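You operate a simulated robot arm through the tools that you are given. There is no shell and no other tool.

You run a simulated robot arm. Do the job below in one go: nothing can be reset, and whatever is moved stays where it is left.

JOB
Fit the pink dropper in the drop stand and give the bottle two drops.
Fine: the purple dropper goes first, into the empty well of the grey stock rack; the arm ends over the bottle. Set down upright: purple dropper.

The check looks at the end state, three seconds after you hand in, the way a careful person would. Anything else that was tipped, shoved, dropped, spilled or broken makes it a failure.

ROBOT AND FRAMES
A 6-joint arm with a two-finger parallel gripper, fixed in place. Base frame: the origin is on the floor under the middle of its stand, x ahead of it, y to its left, z up; the work surface is at about z = 0.74. Readings come in m, degrees, newtons and seconds.
With the tool pointing down near the work surface it reaches from about 0.28 to 0.74 m from the base axis. Its first joint turns from -66.0 to 66.0 degrees. Payload 2.45 kg.
The tool frame sits at the grasp point between the pads (the TCP): z along the fingers, y along the line on which they close. The tips reach 0.024 m beyond it. The gripper opens to 0.068 m. The fingers are 0.017 m wide and 0.01 m thick; the gripper's body (0.04 by 0.07 m) begins 0.041 m behind the TCP.
Orientation is that of the tool frame in the base frame, as a unit quaternion [x, y, z, w]. With the fingers straight down and closing along the base's y, the tool's x points along the base's -x, its y along +y and its z along -z.

CONTROLS
- The arm moves only by the tool play_rows. Its argument "increments" is a list of rows, each a list of 7 numbers: the closure, from 0 (fully open) to 1 (shut), then the shift along the tool's x, y, z in m, then the turn, a rotation vector about the tool's x, y, z in rad. In form: [[grip, x, y, z, ax, ay, az], ...]. A call has 1 to 20 rows; each row shifts and turns the commanded pose from where the row before left it, along the tool's axes as they then stand. Each row takes 0.2 s and may step no farther than 0.05 m and 8.6 degrees from the row before; otherwise, or with a gripper value out of range, the whole call is refused. A pose out of reach is approached as far as the arm can. The call stops where the force on the tool passes 40 N (or 10 N more than at its start, if that is more) or the arm is blocked; 0.2 s more then pass. The fingers move at their own pace (about 0.108 m/s each) and stop on an object; they squeeze with about 22 N. The grip force told is the motor's: it shows also when the fingers shut on nothing. Time passes only in rows, and 0.2 s behind the last, so rows that do not move let the fingers close. It gives the time, the measured TCP pose, the force on the tool (base axes), the opening and the grip force at its end, in the units of the frame above (readings bear some noise), with the torque about the TCP (base axes, N m) and any sound that the robot's microphone picked up, and new pictures: "views" is both (left out), scene, wrist or none.
- Cameras (640 x 400 px; columns grow to the right, rows downward): "scene" is fixed at [0.1625, 0.4077, 1.4655]; the picture's right is [-0.81, -0.59, 0.00], its down [-0.33, 0.45, -0.83] and it looks along [0.49, -0.67, -0.56] (base axes); focal length 336 px, centre (320, 200). "wrist" rides on the gripper at [0.084, 0.011, -0.075] in the tool frame; the picture's right is [-0.13, 0.99, 0.00], its down [-0.60, -0.08, -0.79] and it looks along [-0.79, -0.10, 0.61] (tool axes); focal length 251 px, centre (320, 200). There is no depth. A picture from a camera that has moved, and an enlarged one, comes with that camera's place and axes in the base frame and with its lens.
- close_up(camera, box): a new picture of the part [left, top, right, bottom] of that camera's present view, enlarged. The clock stands still meanwhile.
- sign_off(): hands the job in; it is judged then, once.

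Places have to be worked out from the pictures, the camera data and where the tool is seen. Open the gripper and draw the arm clear of the work before you hand the job in, unless the task says otherwise.

The tools are called after "Call:" as name(argument=value, ...) on one line, values as JSON. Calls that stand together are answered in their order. play_rows: Moves the arm, as the interface text tells. Its arguments: {"type":"object","properties":{"increments":{"type":"array","items":{"type":"array","items":{"type":"number"}}},"views":{"type":"string","enum":["both","scene","wrist","none"]}},"required":["increments"]} The other tools are called the same way: close_up (camera, box) takes an enlarged picture of a part of a camera's view; sign_off () hands the job in.

At the start:

```text
t: 0.0
ee_pos: [0.4106, -0.2414, 1.2441]
orientation: [0.0, 1.0, -0.001, 0.001]
force: [0.5, -0.3, -0.4]
moment: [0.0, 0.03, -0.01]
grip_width: 0.0678
grasp_force: 0.2
```

scene: 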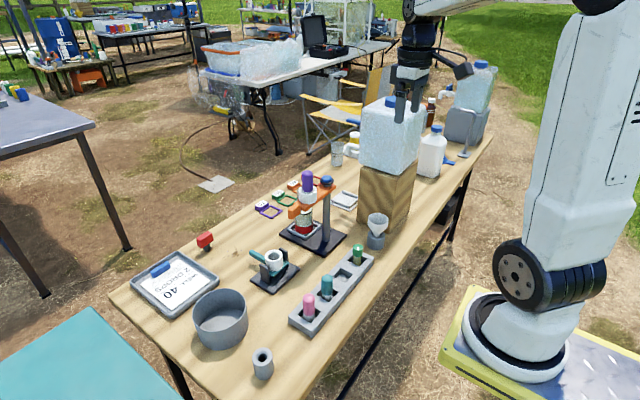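
wrist: 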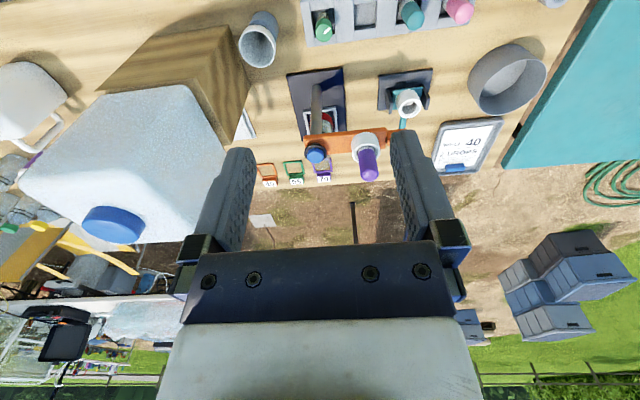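

I'll start by looking closely at the stand, rack and droppers from both cameras before moving anything.

Call:
close_up(camera="scene", box=[240, 160, 400, 260])

Call:
close_up(camera="scene", box=[240, 220, 400, 340])

Call:
close_up(camera="scene", box=[120, 220, 280, 320])

Call:
close_up(camera="wrist", box=[240, 0, 520, 190])

```text
4.00 times, centred on (320, 210) of scene
camera zoom: at [0.1625, 0.4077, 1.4655], right [-0.81, -0.59, 0.0], down [-0.33, 0.45, -0.83], along [0.49, -0.67, -0.56], focal length 1344 px, centre (320, 160)
```

zoom: 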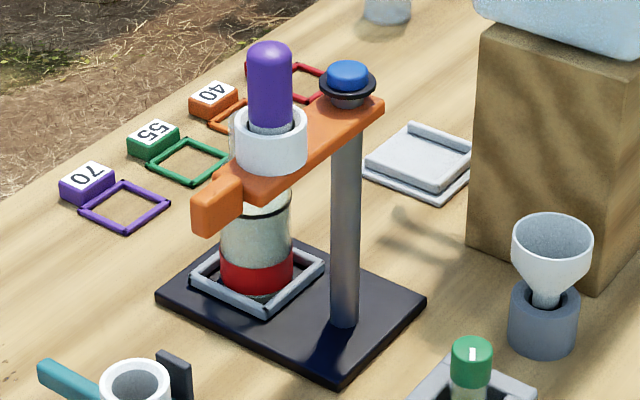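

```text
3.33 times, centred on (320, 280) of scene
camera zoom: at [0.1625, 0.4077, 1.4655], right [-0.81, -0.59, 0.0], down [-0.33, 0.45, -0.83], along [0.49, -0.67, -0.56], focal length 1120 px, centre (320, -67)
```

zoom: 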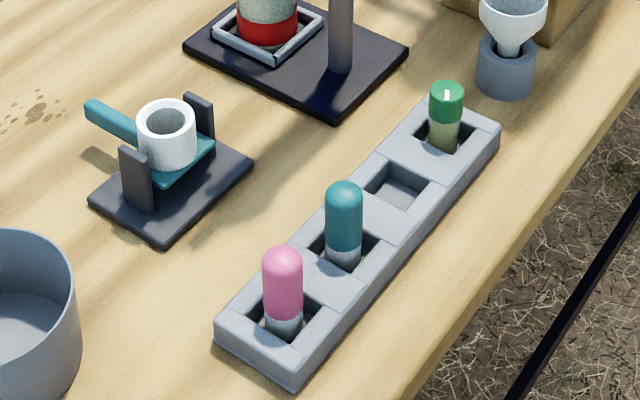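

```text
4.00 times, centred on (200, 270) of scene
camera zoom: at [0.1625, 0.4077, 1.4655], right [-0.81, -0.59, 0.0], down [-0.33, 0.45, -0.83], along [0.49, -0.67, -0.56], focal length 1344 px, centre (800, -80)
```

zoom: 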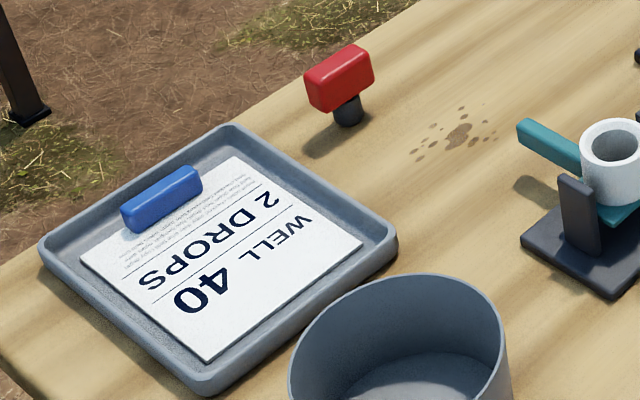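

```text
2.11 times, centred on (380, 95) of wrist
camera zoom: at [0.327, -0.2307, 1.3196], right [0.13, 0.99, 0.0], down [0.6, -0.08, 0.79], along [0.79, -0.1, -0.61], focal length 529 px, centre (194, 421)
```

zoom: 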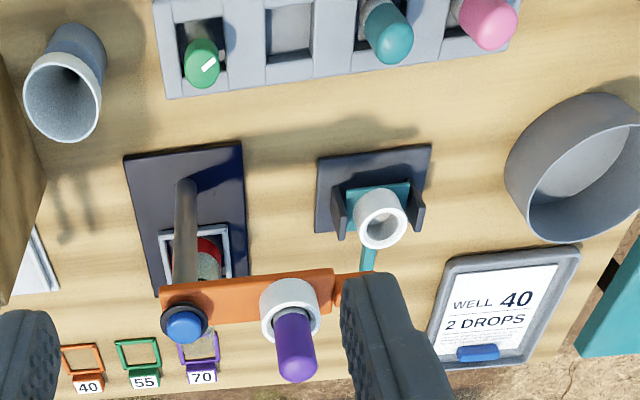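

Zooming in more tightly on the card's small print and each key object.

Call:
close_up(camera="scene", box=[140, 250, 220, 310])

Call:
close_up(camera="scene", box=[285, 165, 345, 205])

Call:
close_up(camera="scene", box=[275, 205, 355, 260])

Call:
close_up(camera="scene", box=[240, 240, 310, 300])

Call:
close_up(camera="scene", box=[285, 260, 345, 340])

Call:
close_up(camera="wrist", box=[280, 60, 400, 190])

Call:
close_up(camera="wrist", box=[430, 110, 510, 180])

```text
6.67 times, centred on (180, 280) of scene
camera zoom: at [0.1625, 0.4077, 1.4655], right [-0.81, -0.59, 0.0], down [-0.33, 0.45, -0.83], along [0.49, -0.67, -0.56], focal length 2240 px, centre (1253, -333)
```

zoom: 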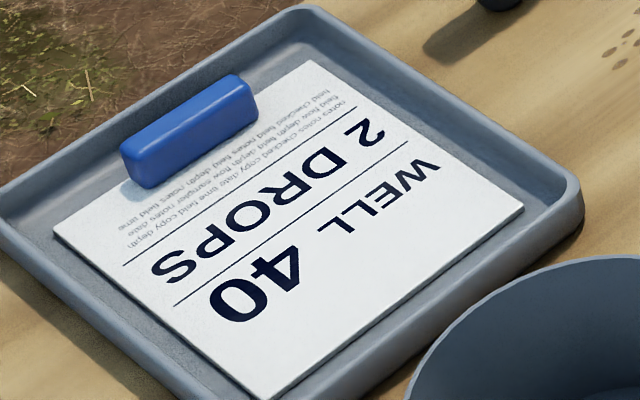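

```text
10.00 times, centred on (315, 185) of scene
camera zoom: at [0.1625, 0.4077, 1.4655], right [-0.81, -0.59, 0.0], down [-0.33, 0.45, -0.83], along [0.49, -0.67, -0.56], focal length 3359 px, centre (370, 350)
```

zoom: 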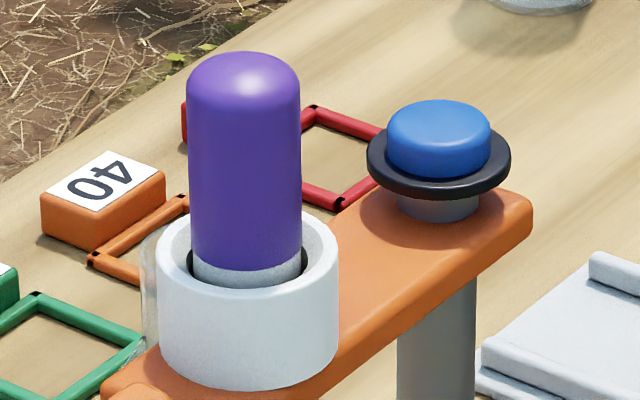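

```text
7.27 times, centred on (315, 232) of scene
camera zoom: at [0.1625, 0.4077, 1.4655], right [-0.81, -0.59, 0.0], down [-0.33, 0.45, -0.83], along [0.49, -0.67, -0.56], focal length 2443 px, centre (356, -36)
```

zoom: 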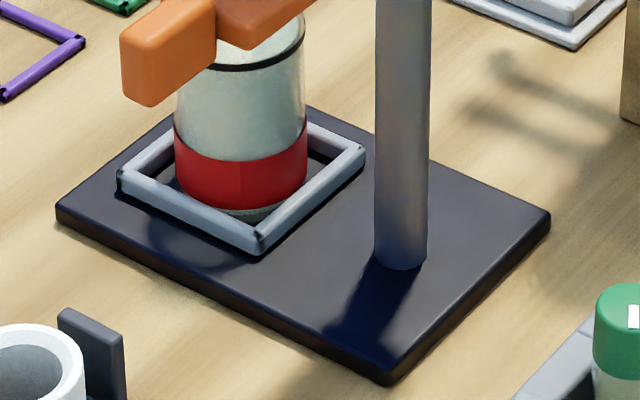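

```text
6.67 times, centred on (275, 270) of scene
camera zoom: at [0.1625, 0.4077, 1.4655], right [-0.81, -0.59, 0.0], down [-0.33, 0.45, -0.83], along [0.49, -0.67, -0.56], focal length 2240 px, centre (620, -267)
```

zoom: 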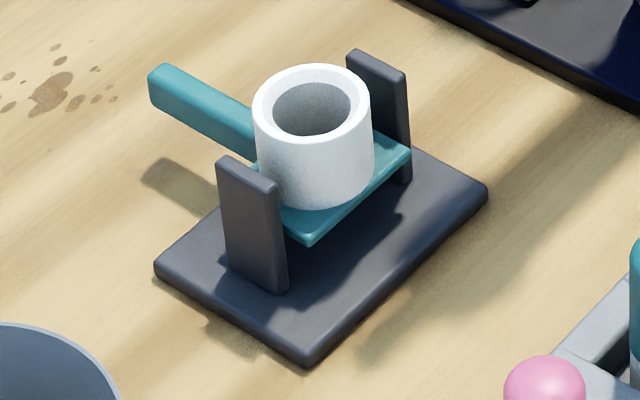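

```text
5.00 times, centred on (315, 300) of scene
camera zoom: at [0.1625, 0.4077, 1.4655], right [-0.81, -0.59, 0.0], down [-0.33, 0.45, -0.83], along [0.49, -0.67, -0.56], focal length 1680 px, centre (345, -300)
```

zoom: 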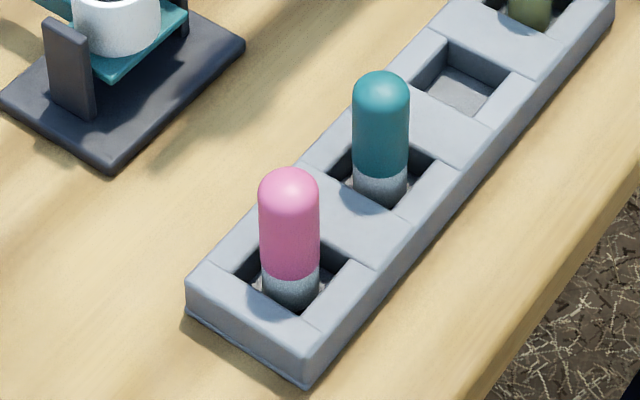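

```text
3.08 times, centred on (340, 125) of wrist
camera zoom: at [0.327, -0.2307, 1.3196], right [0.13, 0.99, 0.0], down [0.6, -0.08, 0.79], along [0.79, -0.1, -0.61], focal length 774 px, centre (258, 431)
```

zoom: 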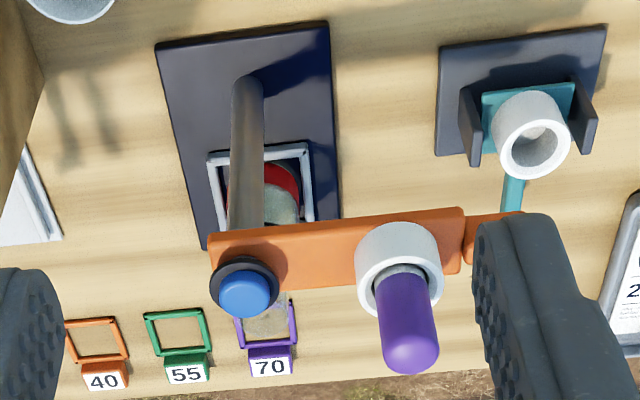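

```text
5.71 times, centred on (470, 145) of wrist
camera zoom: at [0.327, -0.2307, 1.3196], right [0.13, 0.99, 0.0], down [0.6, -0.08, 0.79], along [0.79, -0.1, -0.61], focal length 1437 px, centre (-537, 514)
```

zoom: 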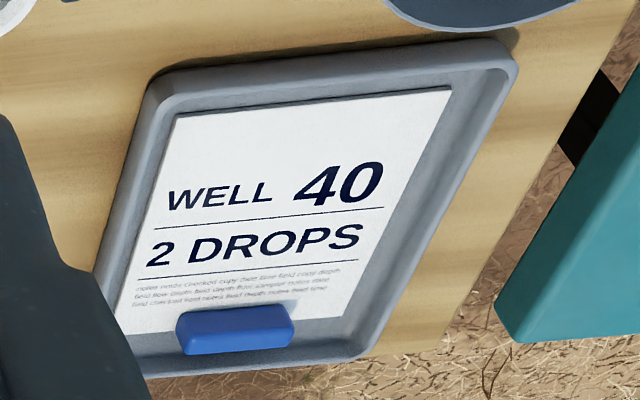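

The stand's orange arm runs from the post at about (0.64, -0.275) to the ring at about (0.64, -0.19). The bottle sits near (0.72, -0.27), so the arm looks swung off the bottle. I'll lower the hand over free space near the base for a closer wrist view.

Call:
play_rows(increments=[[0, 0.006, 0.01, 0.04, 0, 0, 0], [0, 0.006, 0.01, 0.04, 0, 0, 0], [0, 0.006, 0.01, 0.04, 0, 0, 0], [0, 0.006, 0.01, 0.04, 0, 0, 0], [0, 0, 0, 0, 0, 0, 0]])

```text
t: 1.2
ee_pos: [0.3882, -0.2031, 1.0849]
orientation: [0.001, 1.0, -0.001, 0.0]
force: [-0.5, -1.0, 0.1]
moment: [0.02, -0.04, 0.01]
grip_width: 0.0677
grasp_force: 0.1
camera wrist: at [0.3031, -0.192, 1.1596], right [0.13, 0.99, 0.0], down [0.6, -0.08, 0.79], along [0.79, -0.1, -0.61], focal length 251 px, centre (320, 200)
```

scene: 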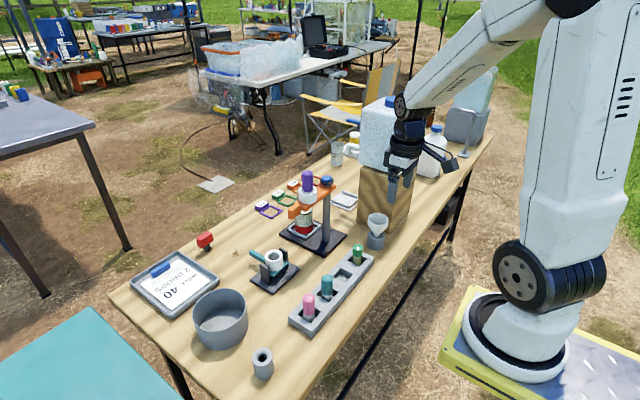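
wrist: 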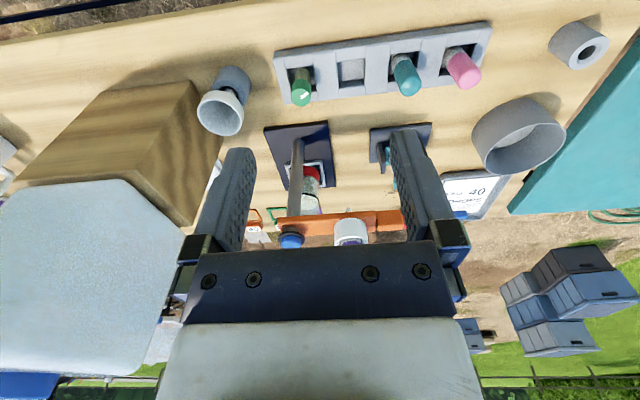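

The rack is now fully visible in the wrist view. Close-ups let me triangulate the rack wells, the stand arm and the bottle.

Call:
close_up(camera="wrist", box=[250, 100, 450, 260])

Call:
close_up(camera="wrist", box=[260, 20, 500, 120])

Call:
close_up(camera="wrist", box=[255, 120, 345, 250])

```text
2.50 times, centred on (350, 180) of wrist
camera zoom: at [0.3031, -0.192, 1.1596], right [0.13, 0.99, 0.0], down [0.6, -0.08, 0.79], along [0.79, -0.1, -0.61], focal length 629 px, centre (245, 250)
```

zoom: 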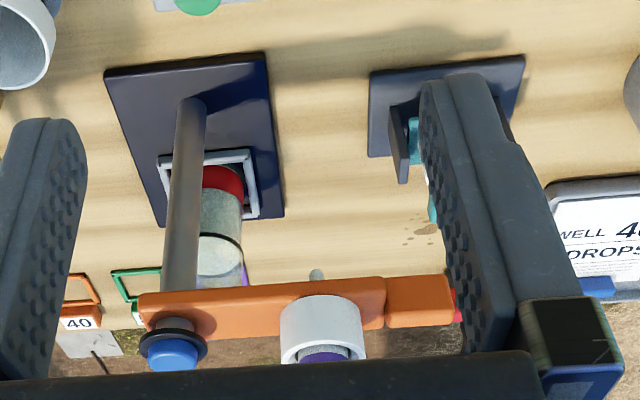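

```text
2.67 times, centred on (380, 70) of wrist
camera zoom: at [0.3031, -0.192, 1.1596], right [0.13, 0.99, 0.0], down [0.6, -0.08, 0.79], along [0.79, -0.1, -0.61], focal length 670 px, centre (160, 547)
```

zoom: 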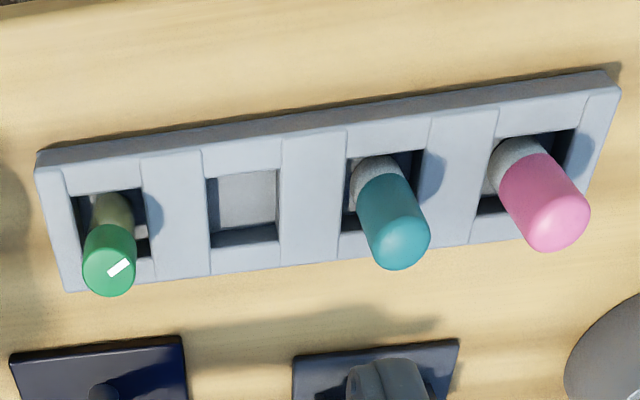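

```text
3.08 times, centred on (300, 185) of wrist
camera zoom: at [0.3031, -0.192, 1.1596], right [0.13, 0.99, 0.0], down [0.6, -0.08, 0.79], along [0.79, -0.1, -0.61], focal length 774 px, centre (382, 246)
```

zoom: 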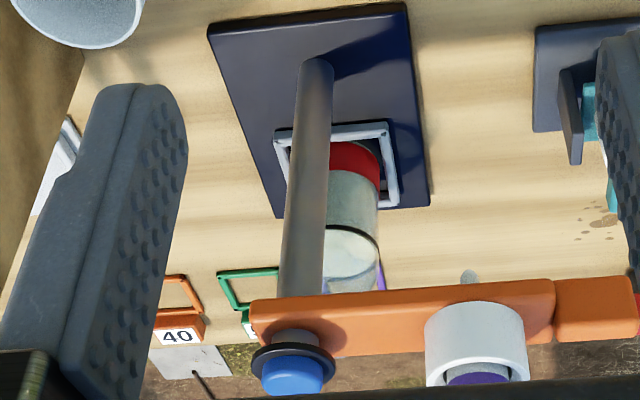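

Both views agree: ring and purple bulb axis at about (0.64, -0.19), bulb top about z 1.037, ring top about 0.98. The empty rack well is near (0.499, -0.168), pink is near (0.503, -0.012), and the bottle is near (0.722, -0.28). I'll move above the purple dropper with fingers open and clear of its top.

Call:
play_rows(increments=[[0, 0, 0, -0.03, 0, 0, 0], [0, -0.04, 0.002, 0, 0, 0, 0], [0, -0.04, 0.002, 0, 0, 0, 0], [0, -0.04, 0.002, 0, 0, 0, 0], [0, -0.04, 0.002, 0, 0, 0, 0], [0, -0.04, 0.002, 0, 0, 0, 0], [0, -0.04, 0.0036, 0, 0, 0, 0], [0, -0.011, 0, 0, 0, 0, 0], [0, 0, 0, 0, 0, 0, 0]])

```text
t: 3.2
ee_pos: [0.6383, -0.1887, 1.1151]
orientation: [0.0, 1.0, -0.001, 0.001]
force: [-0.2, 0.3, -0.2]
moment: [-0.02, -0.03, 0.0]
grip_width: 0.0681
grasp_force: 0.0
camera wrist: at [0.5542, -0.1774, 1.1903], right [0.13, 0.99, 0.0], down [0.6, -0.08, 0.79], along [0.79, -0.1, -0.61], focal length 251 px, centre (320, 200)
```

scene: 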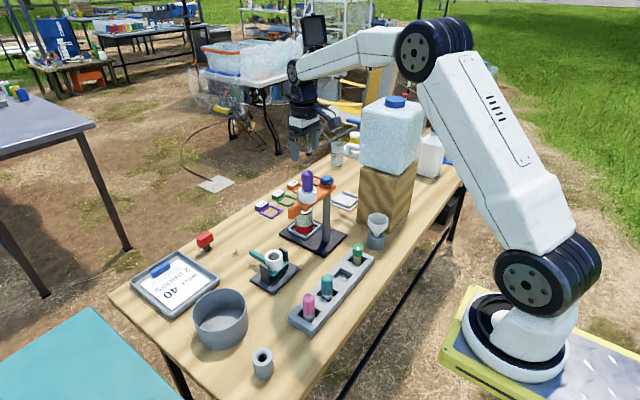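
wrist: 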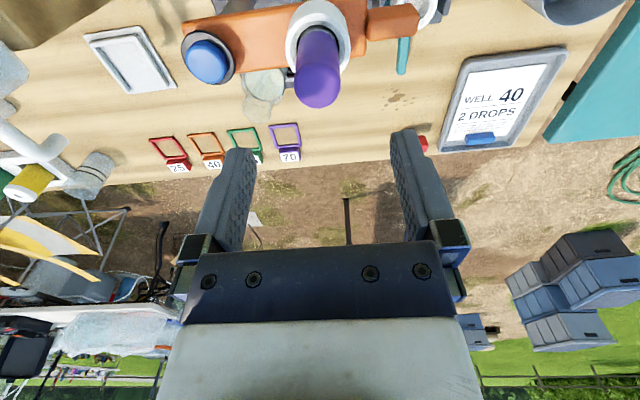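

The hand is above the purple bulb. I'll zoom in to check the alignment before descending.

Call:
close_up(camera="wrist", box=[260, 0, 380, 120])

Call:
close_up(camera="wrist", box=[170, 0, 440, 160])

Call:
close_up(camera="scene", box=[265, 110, 355, 210])

```text
3.33 times, centred on (320, 60) of wrist
camera zoom: at [0.5542, -0.1774, 1.1903], right [0.13, 0.99, 0.0], down [0.6, -0.08, 0.79], along [0.79, -0.1, -0.61], focal length 838 px, centre (320, 667)
```

zoom: 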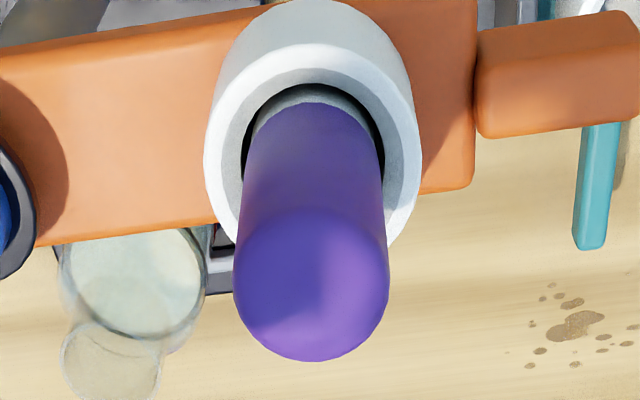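

```text
2.37 times, centred on (305, 80) of wrist
camera zoom: at [0.5542, -0.1774, 1.1903], right [0.13, 0.99, 0.0], down [0.6, -0.08, 0.79], along [0.79, -0.1, -0.61], focal length 596 px, centre (356, 484)
```

zoom: 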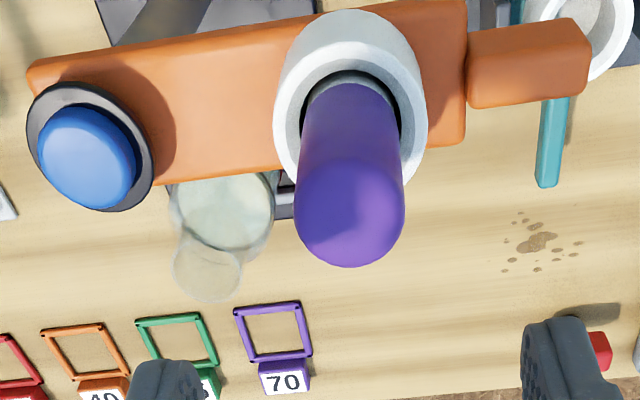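

```text
4.00 times, centred on (310, 160) of scene
camera zoom: at [0.1625, 0.4077, 1.4655], right [-0.81, -0.59, 0.0], down [-0.33, 0.45, -0.83], along [0.49, -0.67, -0.56], focal length 1344 px, centre (360, 360)
```

zoom: 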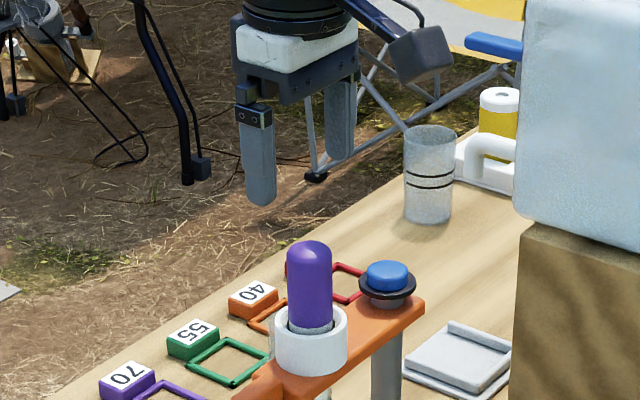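

The bulb axis reads about 1.5 mm to -y and 2 mm ahead of the TCP, and it is about 30 mm across. I'll descend with that correction to z about 1.013, so the tips stay just above the ring top, and part-close to about 40 mm.

Call:
play_rows(increments=[[0, -0.002, -0.0015, 0.03, 0, 0, 0], [0, 0, 0, 0.03, 0, 0, 0], [0, 0, 0, 0.025, 0, 0, 0], [0, 0, 0, 0.017, 0, 0, 0], [0.2, 0, 0, 0, 0, 0, 0], [0.4, 0, 0, 0, 0, 0, 0], [0.4, 0, 0, 0, 0, 0, 0]])

```text
t: 4.8
ee_pos: [0.6408, -0.1914, 1.0134]
orientation: [0.0, 1.0, -0.002, 0.002]
force: [-0.6, -0.8, 0.2]
moment: [-0.01, 0.0, 0.03]
grip_width: 0.0408
grasp_force: 0.0
camera wrist: at [0.5565, -0.1793, 1.0886], right [0.13, 0.99, 0.0], down [0.6, -0.08, 0.79], along [0.79, -0.1, -0.61], focal length 251 px, centre (320, 200)
```

scene: 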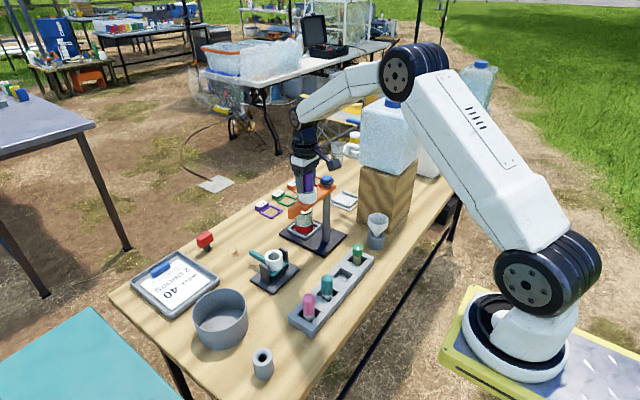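
wrist: 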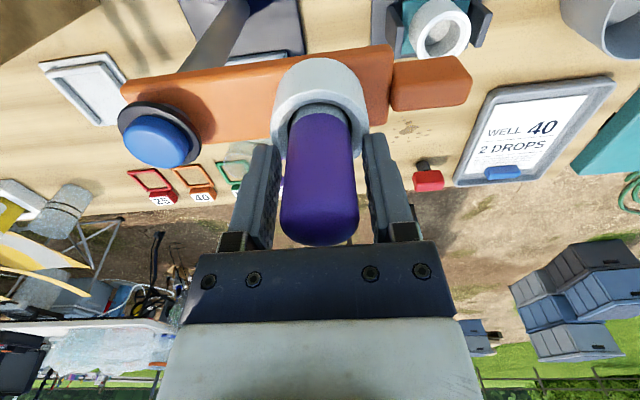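

The bulb is centred between the fingers, with tips just above the ring. I'll close gently in small steps to find the contact width without squeezing hard.

Call:
play_rows(increments=[[0.5, 0, 0, 0, 0, 0, 0], [0.53, 0, 0, 0, 0, 0, 0], [0.53, 0, 0, 0, 0, 0, 0]], views="none")

Call:
play_rows(increments=[[0.55, 0, 0, 0, 0, 0, 0], [0.55, 0, 0, 0, 0, 0, 0]], views="none")

Call:
play_rows(increments=[[0.57, 0, 0, 0, 0, 0, 0], [0.57, 0, 0, 0, 0, 0, 0]], views="none")

```text
t: 5.6
ee_pos: [0.6393, -0.1895, 1.0148]
orientation: [0.001, 1.0, -0.001, 0.001]
force: [0.4, -0.2, 0.8]
moment: [0.01, -0.02, 0.03]
grip_width: 0.0321
grasp_force: 0.0
```

```text
t: 6.2
ee_pos: [0.6403, -0.191, 1.0135]
orientation: [0.001, 1.0, -0.002, 0.001]
force: [1.0, -0.8, 0.1]
moment: [-0.01, -0.05, -0.01]
grip_width: 0.0307
grasp_force: 0.1
```

```text
t: 6.8
ee_pos: [0.6409, -0.1898, 1.0133]
orientation: [-0.001, 1.0, -0.001, 0.0]
force: [-0.1, -0.6, -0.2]
moment: [-0.01, 0.01, 0.02]
grip_width: 0.0293
grasp_force: 0.1
```

No contact yet at 29.3 mm, so I'll continue closing in small steps.

Call:
play_rows(increments=[[0.59, 0, 0, 0, 0, 0, 0], [0.59, 0, 0, 0, 0, 0, 0]], views="none")

Call:
play_rows(increments=[[0.61, 0, 0, 0, 0, 0, 0], [0.61, 0, 0, 0, 0, 0, 0]], views="none")

```text
t: 7.4
ee_pos: [0.6412, -0.1903, 1.0139]
orientation: [0.0, 1.0, 0.0, 0.002]
force: [0.8, -0.4, 0.9]
moment: [-0.02, -0.04, -0.01]
grip_width: 0.0287
grasp_force: 0.1
```

```text
t: 8.0
ee_pos: [0.6412, -0.1908, 1.0135]
orientation: [0.0, 1.0, -0.001, 0.001]
force: [-0.1, -0.7, 0.7]
moment: [-0.01, -0.02, 0.02]
grip_width: 0.0276
grasp_force: 21.7
```

Contact at 27.6 mm with the motor at its 22 N, and no sound was reported. I'll check the view, then lift straight up slowly.

Call:
close_up(camera="wrist", box=[220, 30, 420, 260])

Call:
close_up(camera="scene", box=[265, 150, 355, 250])

```text
1.74 times, centred on (320, 145) of wrist
camera zoom: at [0.5565, -0.1793, 1.0886], right [0.13, 0.99, 0.0], down [0.6, -0.08, 0.79], along [0.79, -0.1, -0.61], focal length 437 px, centre (320, 296)
```

zoom: 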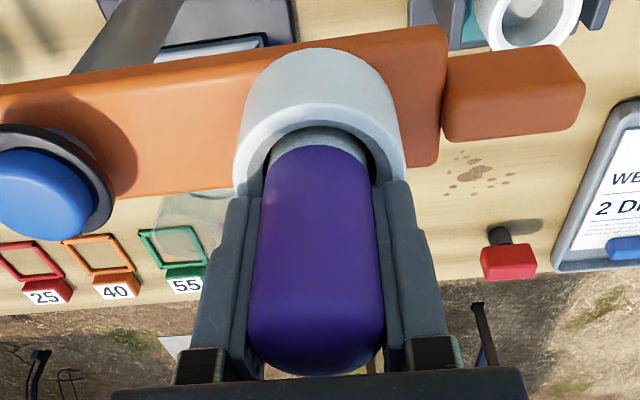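

```text
4.00 times, centred on (310, 200) of scene
camera zoom: at [0.1625, 0.4077, 1.4655], right [-0.81, -0.59, 0.0], down [-0.33, 0.45, -0.83], along [0.49, -0.67, -0.56], focal length 1344 px, centre (360, 200)
```

zoom: 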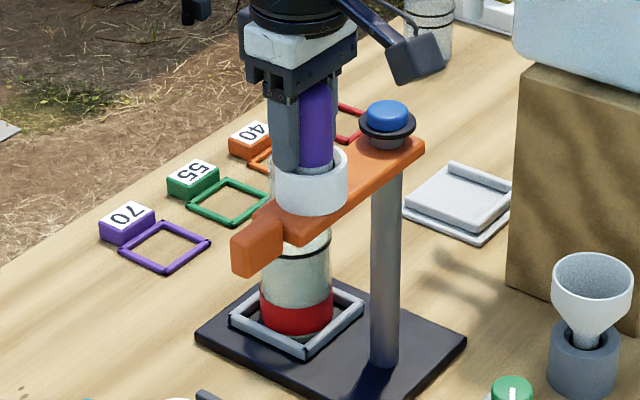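

Grip looks good. Lifting the purple dropper straight up out of the ring.

Call:
play_rows(increments=[[0.65, 0, 0, -0.004, 0, 0, 0], [0.65, 0, 0, -0.01, 0, 0, 0], [0.65, 0, 0, -0.02, 0, 0, 0], [0.65, 0, 0, -0.03, 0, 0, 0], [0.65, 0, 0, -0.03, 0, 0, 0], [0.65, 0, 0, 0, 0, 0, 0]])

```text
t: 9.4
ee_pos: [0.641, -0.1906, 1.1074]
orientation: [0.0, 1.0, -0.001, 0.0]
force: [0.2, -0.3, -0.6]
moment: [0.0, 0.02, 0.03]
grip_width: 0.0277
grasp_force: 21.8
camera wrist: at [0.5567, -0.1783, 1.1822], right [0.13, 0.99, 0.0], down [0.6, -0.08, 0.79], along [0.79, -0.1, -0.61], focal length 251 px, centre (320, 200)
```

scene: 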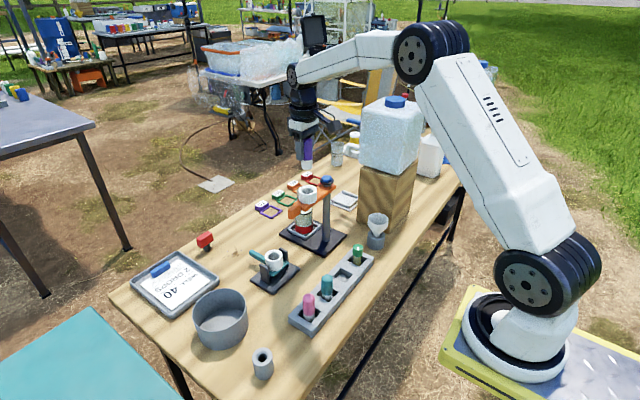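
wrist: 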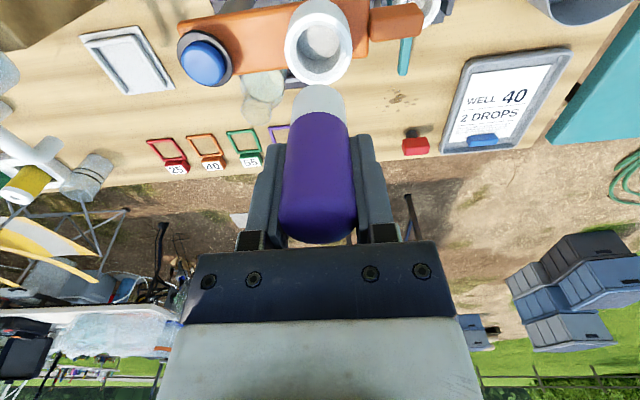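

The dropper is out of the ring. I'll zoom in to see its length and tip.

Call:
close_up(camera="scene", box=[265, 110, 355, 230])

Call:
close_up(camera="wrist", box=[250, 0, 390, 140])

```text
3.33 times, centred on (310, 170) of scene
camera zoom: at [0.1625, 0.4077, 1.4655], right [-0.81, -0.59, 0.0], down [-0.33, 0.45, -0.83], along [0.49, -0.67, -0.56], focal length 1120 px, centre (353, 300)
```

zoom: 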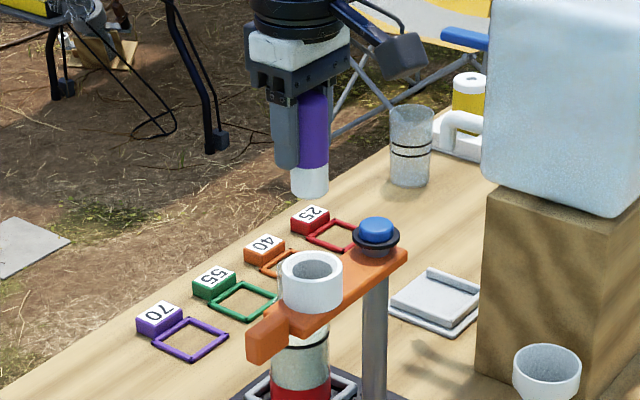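

```text
2.86 times, centred on (320, 70) of wrist
camera zoom: at [0.5567, -0.1783, 1.1822], right [0.13, 0.99, 0.0], down [0.6, -0.08, 0.79], along [0.79, -0.1, -0.61], focal length 718 px, centre (320, 571)
```

zoom: 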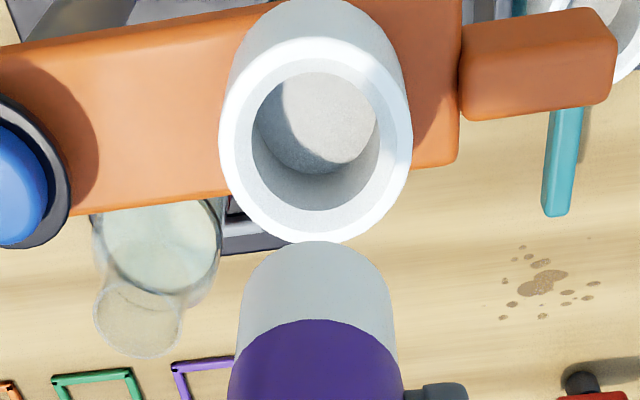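

The dropper is a straight cylinder: a purple upper part and a white lower part about 26 mm long, and the holder is a cup with a small nozzle beneath. I'll carry the dropper back at height to above the empty well near (0.499, -0.168).

Call:
play_rows(increments=[[0.65, 0.03, 0.005, 0, 0, 0, 0], [0.65, 0.035, 0.005, 0, 0, 0, 0], [0.65, 0.035, 0.005, 0, 0, 0, 0], [0.65, 0.03, 0.005, 0.02, 0, 0, 0], [0.65, 0.012, 0.003, 0.03, 0, 0, 0], [0.65, 0, 0, 0.03, 0, 0, 0], [0.65, 0, 0, 0.03, 0, 0, 0], [0.65, 0, 0, 0, 0, 0, 0]])

```text
t: 11.2
ee_pos: [0.4982, -0.166, 0.9979]
orientation: [0.0, 1.0, -0.001, 0.001]
force: [-1.0, 0.5, -0.8]
moment: [-0.01, 0.0, 0.0]
grip_width: 0.0281
grasp_force: 22.3
camera wrist: at [0.4147, -0.1556, 1.0714], right [0.13, 0.99, 0.0], down [0.6, -0.08, 0.79], along [0.79, -0.1, -0.61], focal length 251 px, centre (320, 200)
```

scene: 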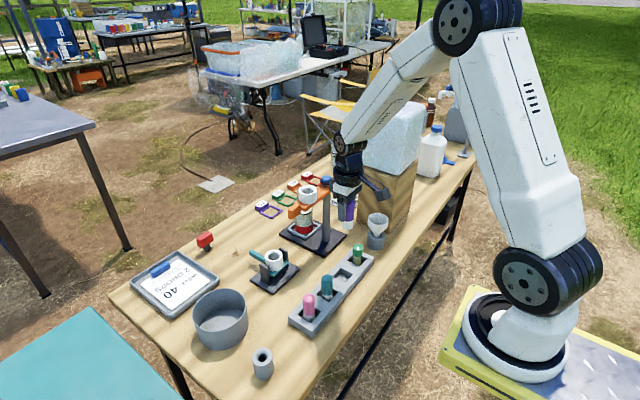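
wrist: 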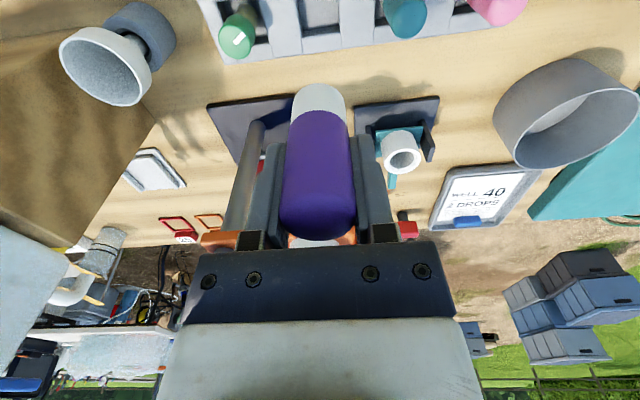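

Let me zoom in on the well and rack to check the alignment before descending.

Call:
close_up(camera="wrist", box=[220, 0, 420, 80])

Call:
close_up(camera="scene", box=[290, 170, 400, 290])

```text
3.20 times, centred on (320, 40) of wrist
camera zoom: at [0.4147, -0.1556, 1.0714], right [0.13, 0.99, 0.0], down [0.6, -0.08, 0.79], along [0.79, -0.1, -0.61], focal length 805 px, centre (320, 712)
```

zoom: 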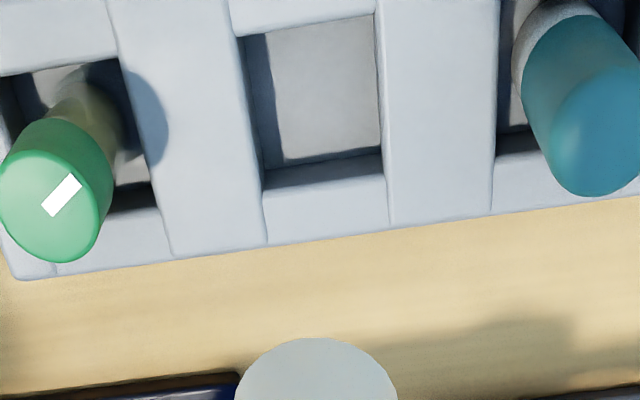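

```text
3.33 times, centred on (345, 230) of scene
camera zoom: at [0.1625, 0.4077, 1.4655], right [-0.81, -0.59, 0.0], down [-0.33, 0.45, -0.83], along [0.49, -0.67, -0.56], focal length 1120 px, centre (237, 100)
```

zoom: 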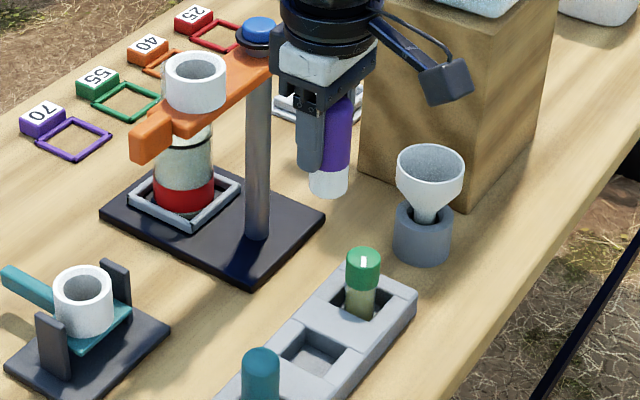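

The well centre works out to about (0.498, -0.168), with a 40 mm opening for the 28 mm dropper. I'll shift 2 mm toward -y and descend until the dropper's bottom is just above the rack top.

Call:
play_rows(increments=[[0.65, 0, -0.002, 0.03, 0, 0, 0], [0.65, 0, 0, 0.04, 0, 0, 0], [0.65, 0, 0, 0.04, 0, 0, 0], [0.65, 0, 0, 0.03, 0, 0, 0], [0.65, 0, 0, 0.018, 0, 0, 0], [0.65, 0, 0, 0, 0, 0, 0]])

Call:
close_up(camera="scene", box=[290, 200, 400, 340])

Call:
close_up(camera="wrist", box=[200, 0, 440, 180])

```text
t: 12.6
ee_pos: [0.4979, -0.1705, 0.8386]
orientation: [0.0, 1.0, -0.001, 0.001]
force: [-0.3, -0.6, 0.6]
moment: [-0.01, 0.01, 0.02]
grip_width: 0.0278
grasp_force: 21.6
camera wrist: at [0.4146, -0.1586, 0.9128], right [0.13, 0.99, 0.0], down [0.6, -0.08, 0.79], along [0.79, -0.1, -0.61], focal length 251 px, centre (320, 200)
```

scene: 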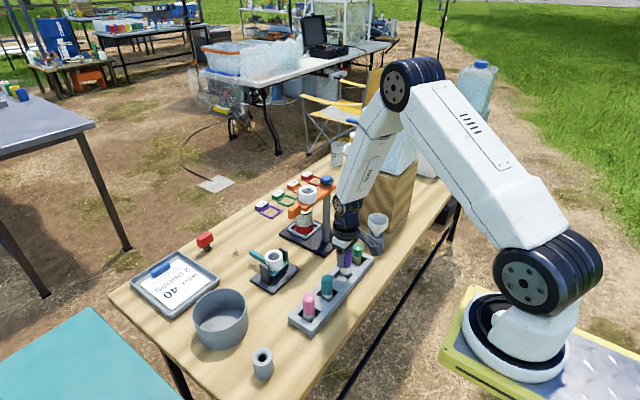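
wrist: 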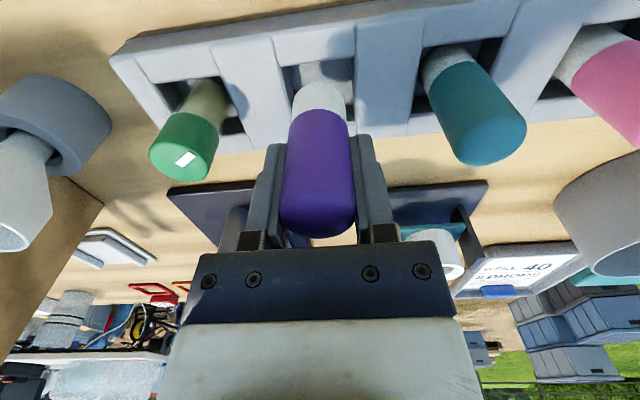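

```text
2.86 times, centred on (345, 270) of scene
camera zoom: at [0.1625, 0.4077, 1.4655], right [-0.81, -0.59, 0.0], down [-0.33, 0.45, -0.83], along [0.49, -0.67, -0.56], focal length 960 px, centre (249, 0)
```

zoom: 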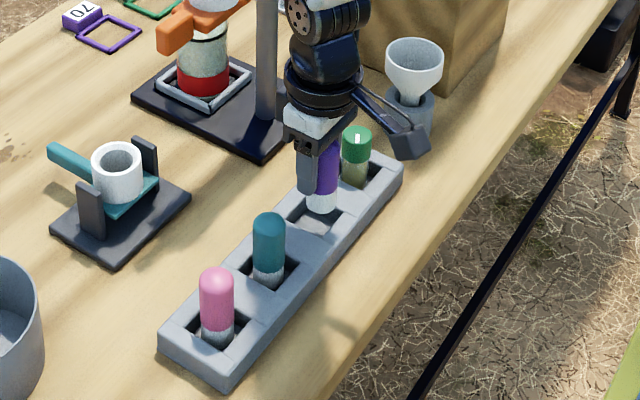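

```text
2.22 times, centred on (320, 90) of wrist
camera zoom: at [0.4146, -0.1586, 0.9128], right [0.13, 0.99, 0.0], down [0.6, -0.08, 0.79], along [0.79, -0.1, -0.61], focal length 559 px, centre (320, 444)
```

zoom: 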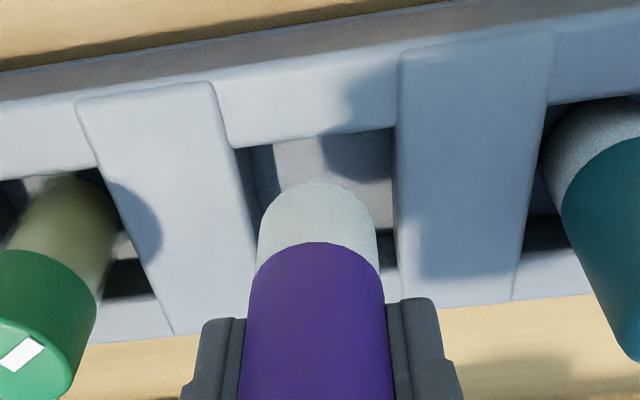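

The dropper is centred over the well in both directions and its shadow falls inside. I'll lower it into the well, then creep down watching the force for floor contact.

Call:
play_rows(increments=[[0.65, 0, 0.001, 0.012, 0, 0, 0], [0.65, 0, 0, 0.008, 0, 0, 0], [0.65, 0, 0, 0.005, 0, 0, 0], [0.65, 0, 0, 0, 0, 0, 0]], views="wrist")

Call:
play_rows(increments=[[0.65, 0, 0, 0.003, 0, 0, 0], [0.65, 0, 0, 0.002, 0, 0, 0], [0.65, 0, 0, 0, 0, 0, 0]], views="none")

```text
t: 13.6
ee_pos: [0.4985, -0.1682, 0.8144]
orientation: [-0.001, 1.0, 0.0, 0.001]
force: [0.9, -0.9, 0.0]
moment: [-0.04, -0.04, 0.01]
grip_width: 0.0279
grasp_force: 21.7
camera wrist: at [0.4152, -0.1575, 0.8883], right [0.13, 0.99, 0.0], down [0.6, -0.08, 0.79], along [0.79, -0.1, -0.61], focal length 251 px, centre (320, 200)
```

wrist: 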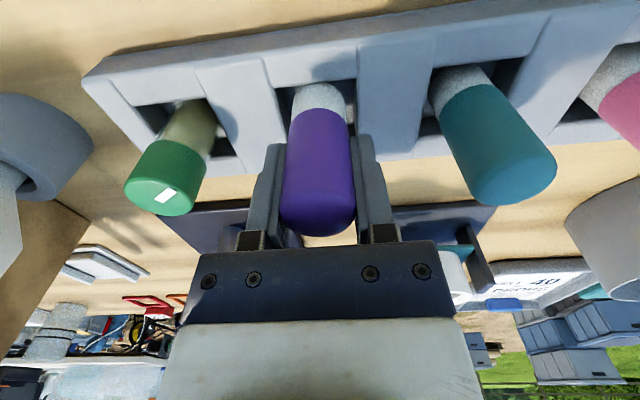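

```text
t: 14.4
ee_pos: [0.4998, -0.169, 0.8071]
orientation: [-0.001, 1.0, -0.001, 0.001]
force: [1.6, 0.5, -0.5]
moment: [0.04, -0.11, -0.04]
grip_width: 0.0275
grasp_force: 22.4
```

No clear floor contact yet at z about 0.808. I'll keep creeping down.

Call:
play_rows(increments=[[0.65, 0, 0, 0.002, 0, 0, 0], [0.65, 0, 0, 0, 0, 0, 0]], views="none")

Call:
close_up(camera="wrist", box=[200, 0, 440, 200])

Call:
close_up(camera="scene", box=[310, 220, 390, 300])

```text
t: 15.0
ee_pos: [0.4981, -0.1688, 0.8064]
orientation: [0.0, 1.0, -0.001, 0.0]
force: [3.1, -0.1, -1.2]
moment: [-0.04, -0.16, 0.03]
grip_width: 0.028
grasp_force: 21.8
```

```text
2.00 times, centred on (320, 100) of wrist
camera zoom: at [0.4148, -0.1573, 0.8812], right [0.13, 0.99, 0.0], down [0.6, -0.08, 0.79], along [0.79, -0.1, -0.61], focal length 503 px, centre (320, 400)
```

zoom: 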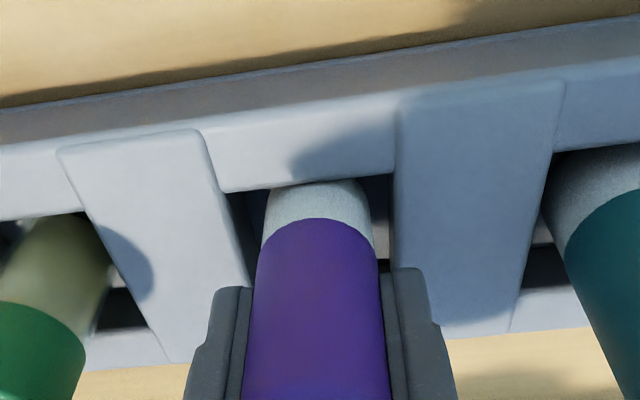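

```text
5.00 times, centred on (350, 260) of scene
camera zoom: at [0.1626, 0.4077, 1.4655], right [-0.81, -0.59, 0.0], down [-0.33, 0.45, -0.83], along [0.49, -0.67, -0.56], focal length 1680 px, centre (170, -100)
```

zoom: 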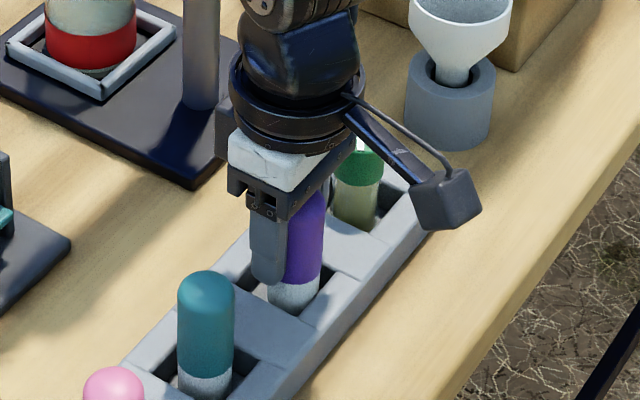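

The readings show about 3 N sideways along +x, so the dropper may be brushing the well's near wall. I'll look closer before going further.

Call:
close_up(camera="wrist", box=[280, 60, 380, 140])

Call:
close_up(camera="scene", box=[330, 250, 380, 300])

```text
5.00 times, centred on (330, 100) of wrist
camera zoom: at [0.4148, -0.1573, 0.8812], right [0.13, 0.99, 0.0], down [0.6, -0.08, 0.79], along [0.79, -0.1, -0.61], focal length 1257 px, centre (270, 700)
```

zoom: 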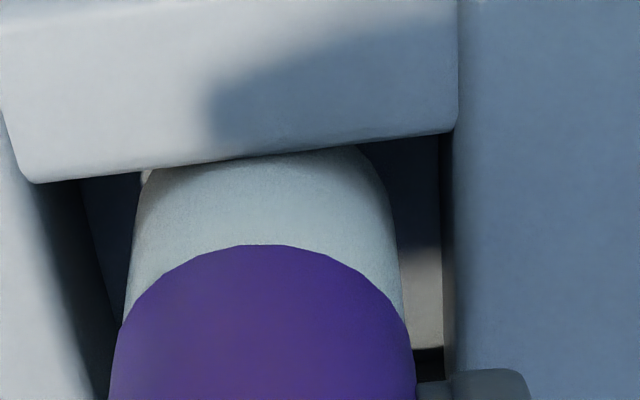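

```text
8.00 times, centred on (355, 275) of scene
camera zoom: at [0.1626, 0.4077, 1.4655], right [-0.81, -0.59, 0.0], down [-0.33, 0.45, -0.83], along [0.49, -0.67, -0.56], focal length 2687 px, centre (40, -400)
```

zoom: 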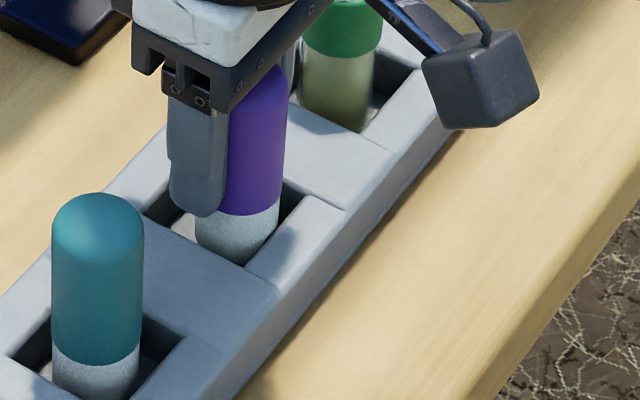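

The dropper is inside the well but right against the near (-x) wall. I'll shift 5 mm toward +x to centre it and recheck the force.

Call:
play_rows(increments=[[0.65, -0.002, 0, 0, 0, 0, 0], [0.65, -0.003, 0, 0, 0, 0, 0], [0.65, 0, 0, 0, 0, 0, 0]], views="none")

Call:
close_up(camera="wrist", box=[280, 60, 380, 140])

Call:
close_up(camera="scene", box=[330, 250, 380, 300])

```text
t: 15.8
ee_pos: [0.5032, -0.168, 0.8076]
orientation: [0.0, 1.0, -0.001, 0.0]
force: [0.5, 0.3, -0.3]
moment: [0.01, -0.01, 0.01]
grip_width: 0.0278
grasp_force: 21.1
```

```text
5.00 times, centred on (330, 100) of wrist
camera zoom: at [0.4195, -0.157, 0.8814], right [0.13, 0.99, 0.0], down [0.6, -0.08, 0.79], along [0.79, -0.1, -0.61], focal length 1257 px, centre (270, 700)
```

zoom: 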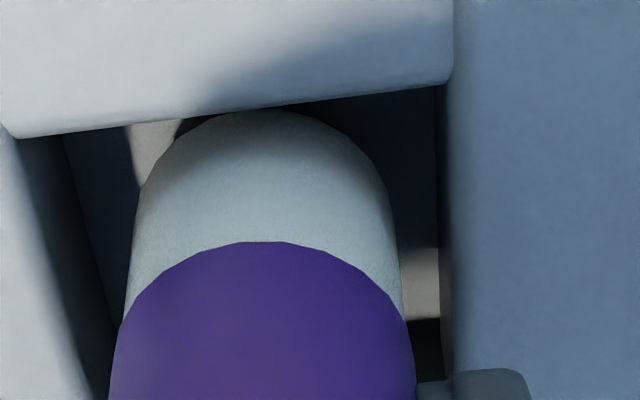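

```text
8.00 times, centred on (355, 275) of scene
camera zoom: at [0.1625, 0.4077, 1.4655], right [-0.81, -0.59, 0.0], down [-0.33, 0.45, -0.83], along [0.49, -0.67, -0.56], focal length 2687 px, centre (40, -400)
```

zoom: 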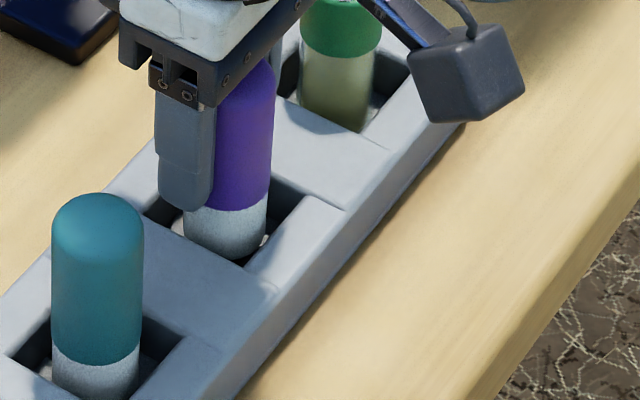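

The dropper is now free and centred. I'll continue down in 2 mm steps until the floor is felt.

Call:
play_rows(increments=[[0.65, 0, 0, 0.002, 0, 0, 0], [0.65, 0, 0, 0, 0, 0, 0]], views="none")

Call:
play_rows(increments=[[0.65, 0, 0, 0.0015, 0, 0, 0], [0.65, 0, 0, 0, 0, 0, 0]], views="none")

```text
t: 16.4
ee_pos: [0.504, -0.1685, 0.8036]
orientation: [0.0, 1.0, 0.0, 0.001]
force: [0.5, -0.4, 0.1]
moment: [0.0, -0.01, 0.03]
grip_width: 0.0278
grasp_force: 22.1
```

```text
t: 17.0
ee_pos: [0.503, -0.1685, 0.8032]
orientation: [0.001, 1.0, -0.001, 0.001]
force: [-0.9, 0.3, -0.5]
moment: [0.01, 0.01, 0.03]
grip_width: 0.0278
grasp_force: 21.6
```

Still no contact. Continuing in small steps.

Call:
play_rows(increments=[[0.65, 0, 0, 0.0015, 0, 0, 0], [0.65, 0, 0, 0, 0, 0, 0]], views="none")

Call:
play_rows(increments=[[0.65, 0, 0, 0.0015, 0, 0, 0], [0.65, 0, 0, 0, 0, 0, 0]], views="none")

Call:
close_up(camera="wrist", box=[260, 60, 460, 220])

Call:
close_up(camera="scene", box=[310, 240, 390, 300])

```text
t: 17.6
ee_pos: [0.505, -0.1683, 0.8004]
orientation: [0.0, 1.0, 0.0, 0.0]
force: [-0.9, 0.3, 0.4]
moment: [0.02, -0.01, -0.02]
grip_width: 0.0278
grasp_force: 21.8
```

```text
t: 18.2
ee_pos: [0.504, -0.1685, 0.8007]
orientation: [-0.001, 1.0, -0.001, 0.002]
force: [-1.2, 4.6, 15.2]
moment: [0.28, 0.16, -0.01]
grip_width: 0.0275
grasp_force: 21.7
```

```text
2.50 times, centred on (360, 140) of wrist
camera zoom: at [0.42, -0.1574, 0.8752], right [0.13, 0.99, 0.0], down [0.6, -0.08, 0.8], along [0.79, -0.1, -0.61], focal length 629 px, centre (220, 350)
```

zoom: 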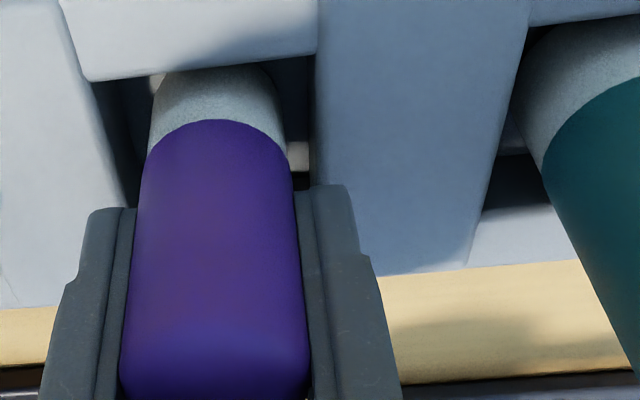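

```text
6.67 times, centred on (350, 270) of scene
camera zoom: at [0.1622, 0.4078, 1.4655], right [-0.81, -0.59, 0.0], down [-0.33, 0.45, -0.83], along [0.49, -0.67, -0.56], focal length 2240 px, centre (120, -267)
```

zoom: 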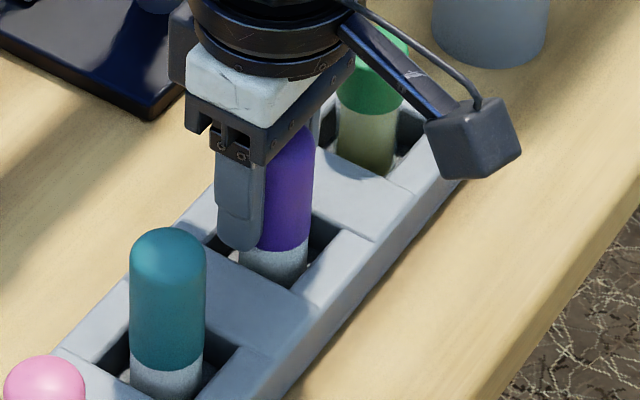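

The floor contact is felt (15 N upward). I'll back off 1 mm to unload, then open the fingers gently.

Call:
play_rows(increments=[[0.65, 0, 0, -0.001, 0, 0, 0], [0.65, 0, 0, 0, 0, 0, 0]], views="none")

```text
t: 18.8
ee_pos: [0.504, -0.1676, 0.8008]
orientation: [0.0, 1.0, -0.001, -0.001]
force: [-0.3, -0.2, -0.8]
moment: [0.0, -0.04, 0.0]
grip_width: 0.0275
grasp_force: 21.8
```

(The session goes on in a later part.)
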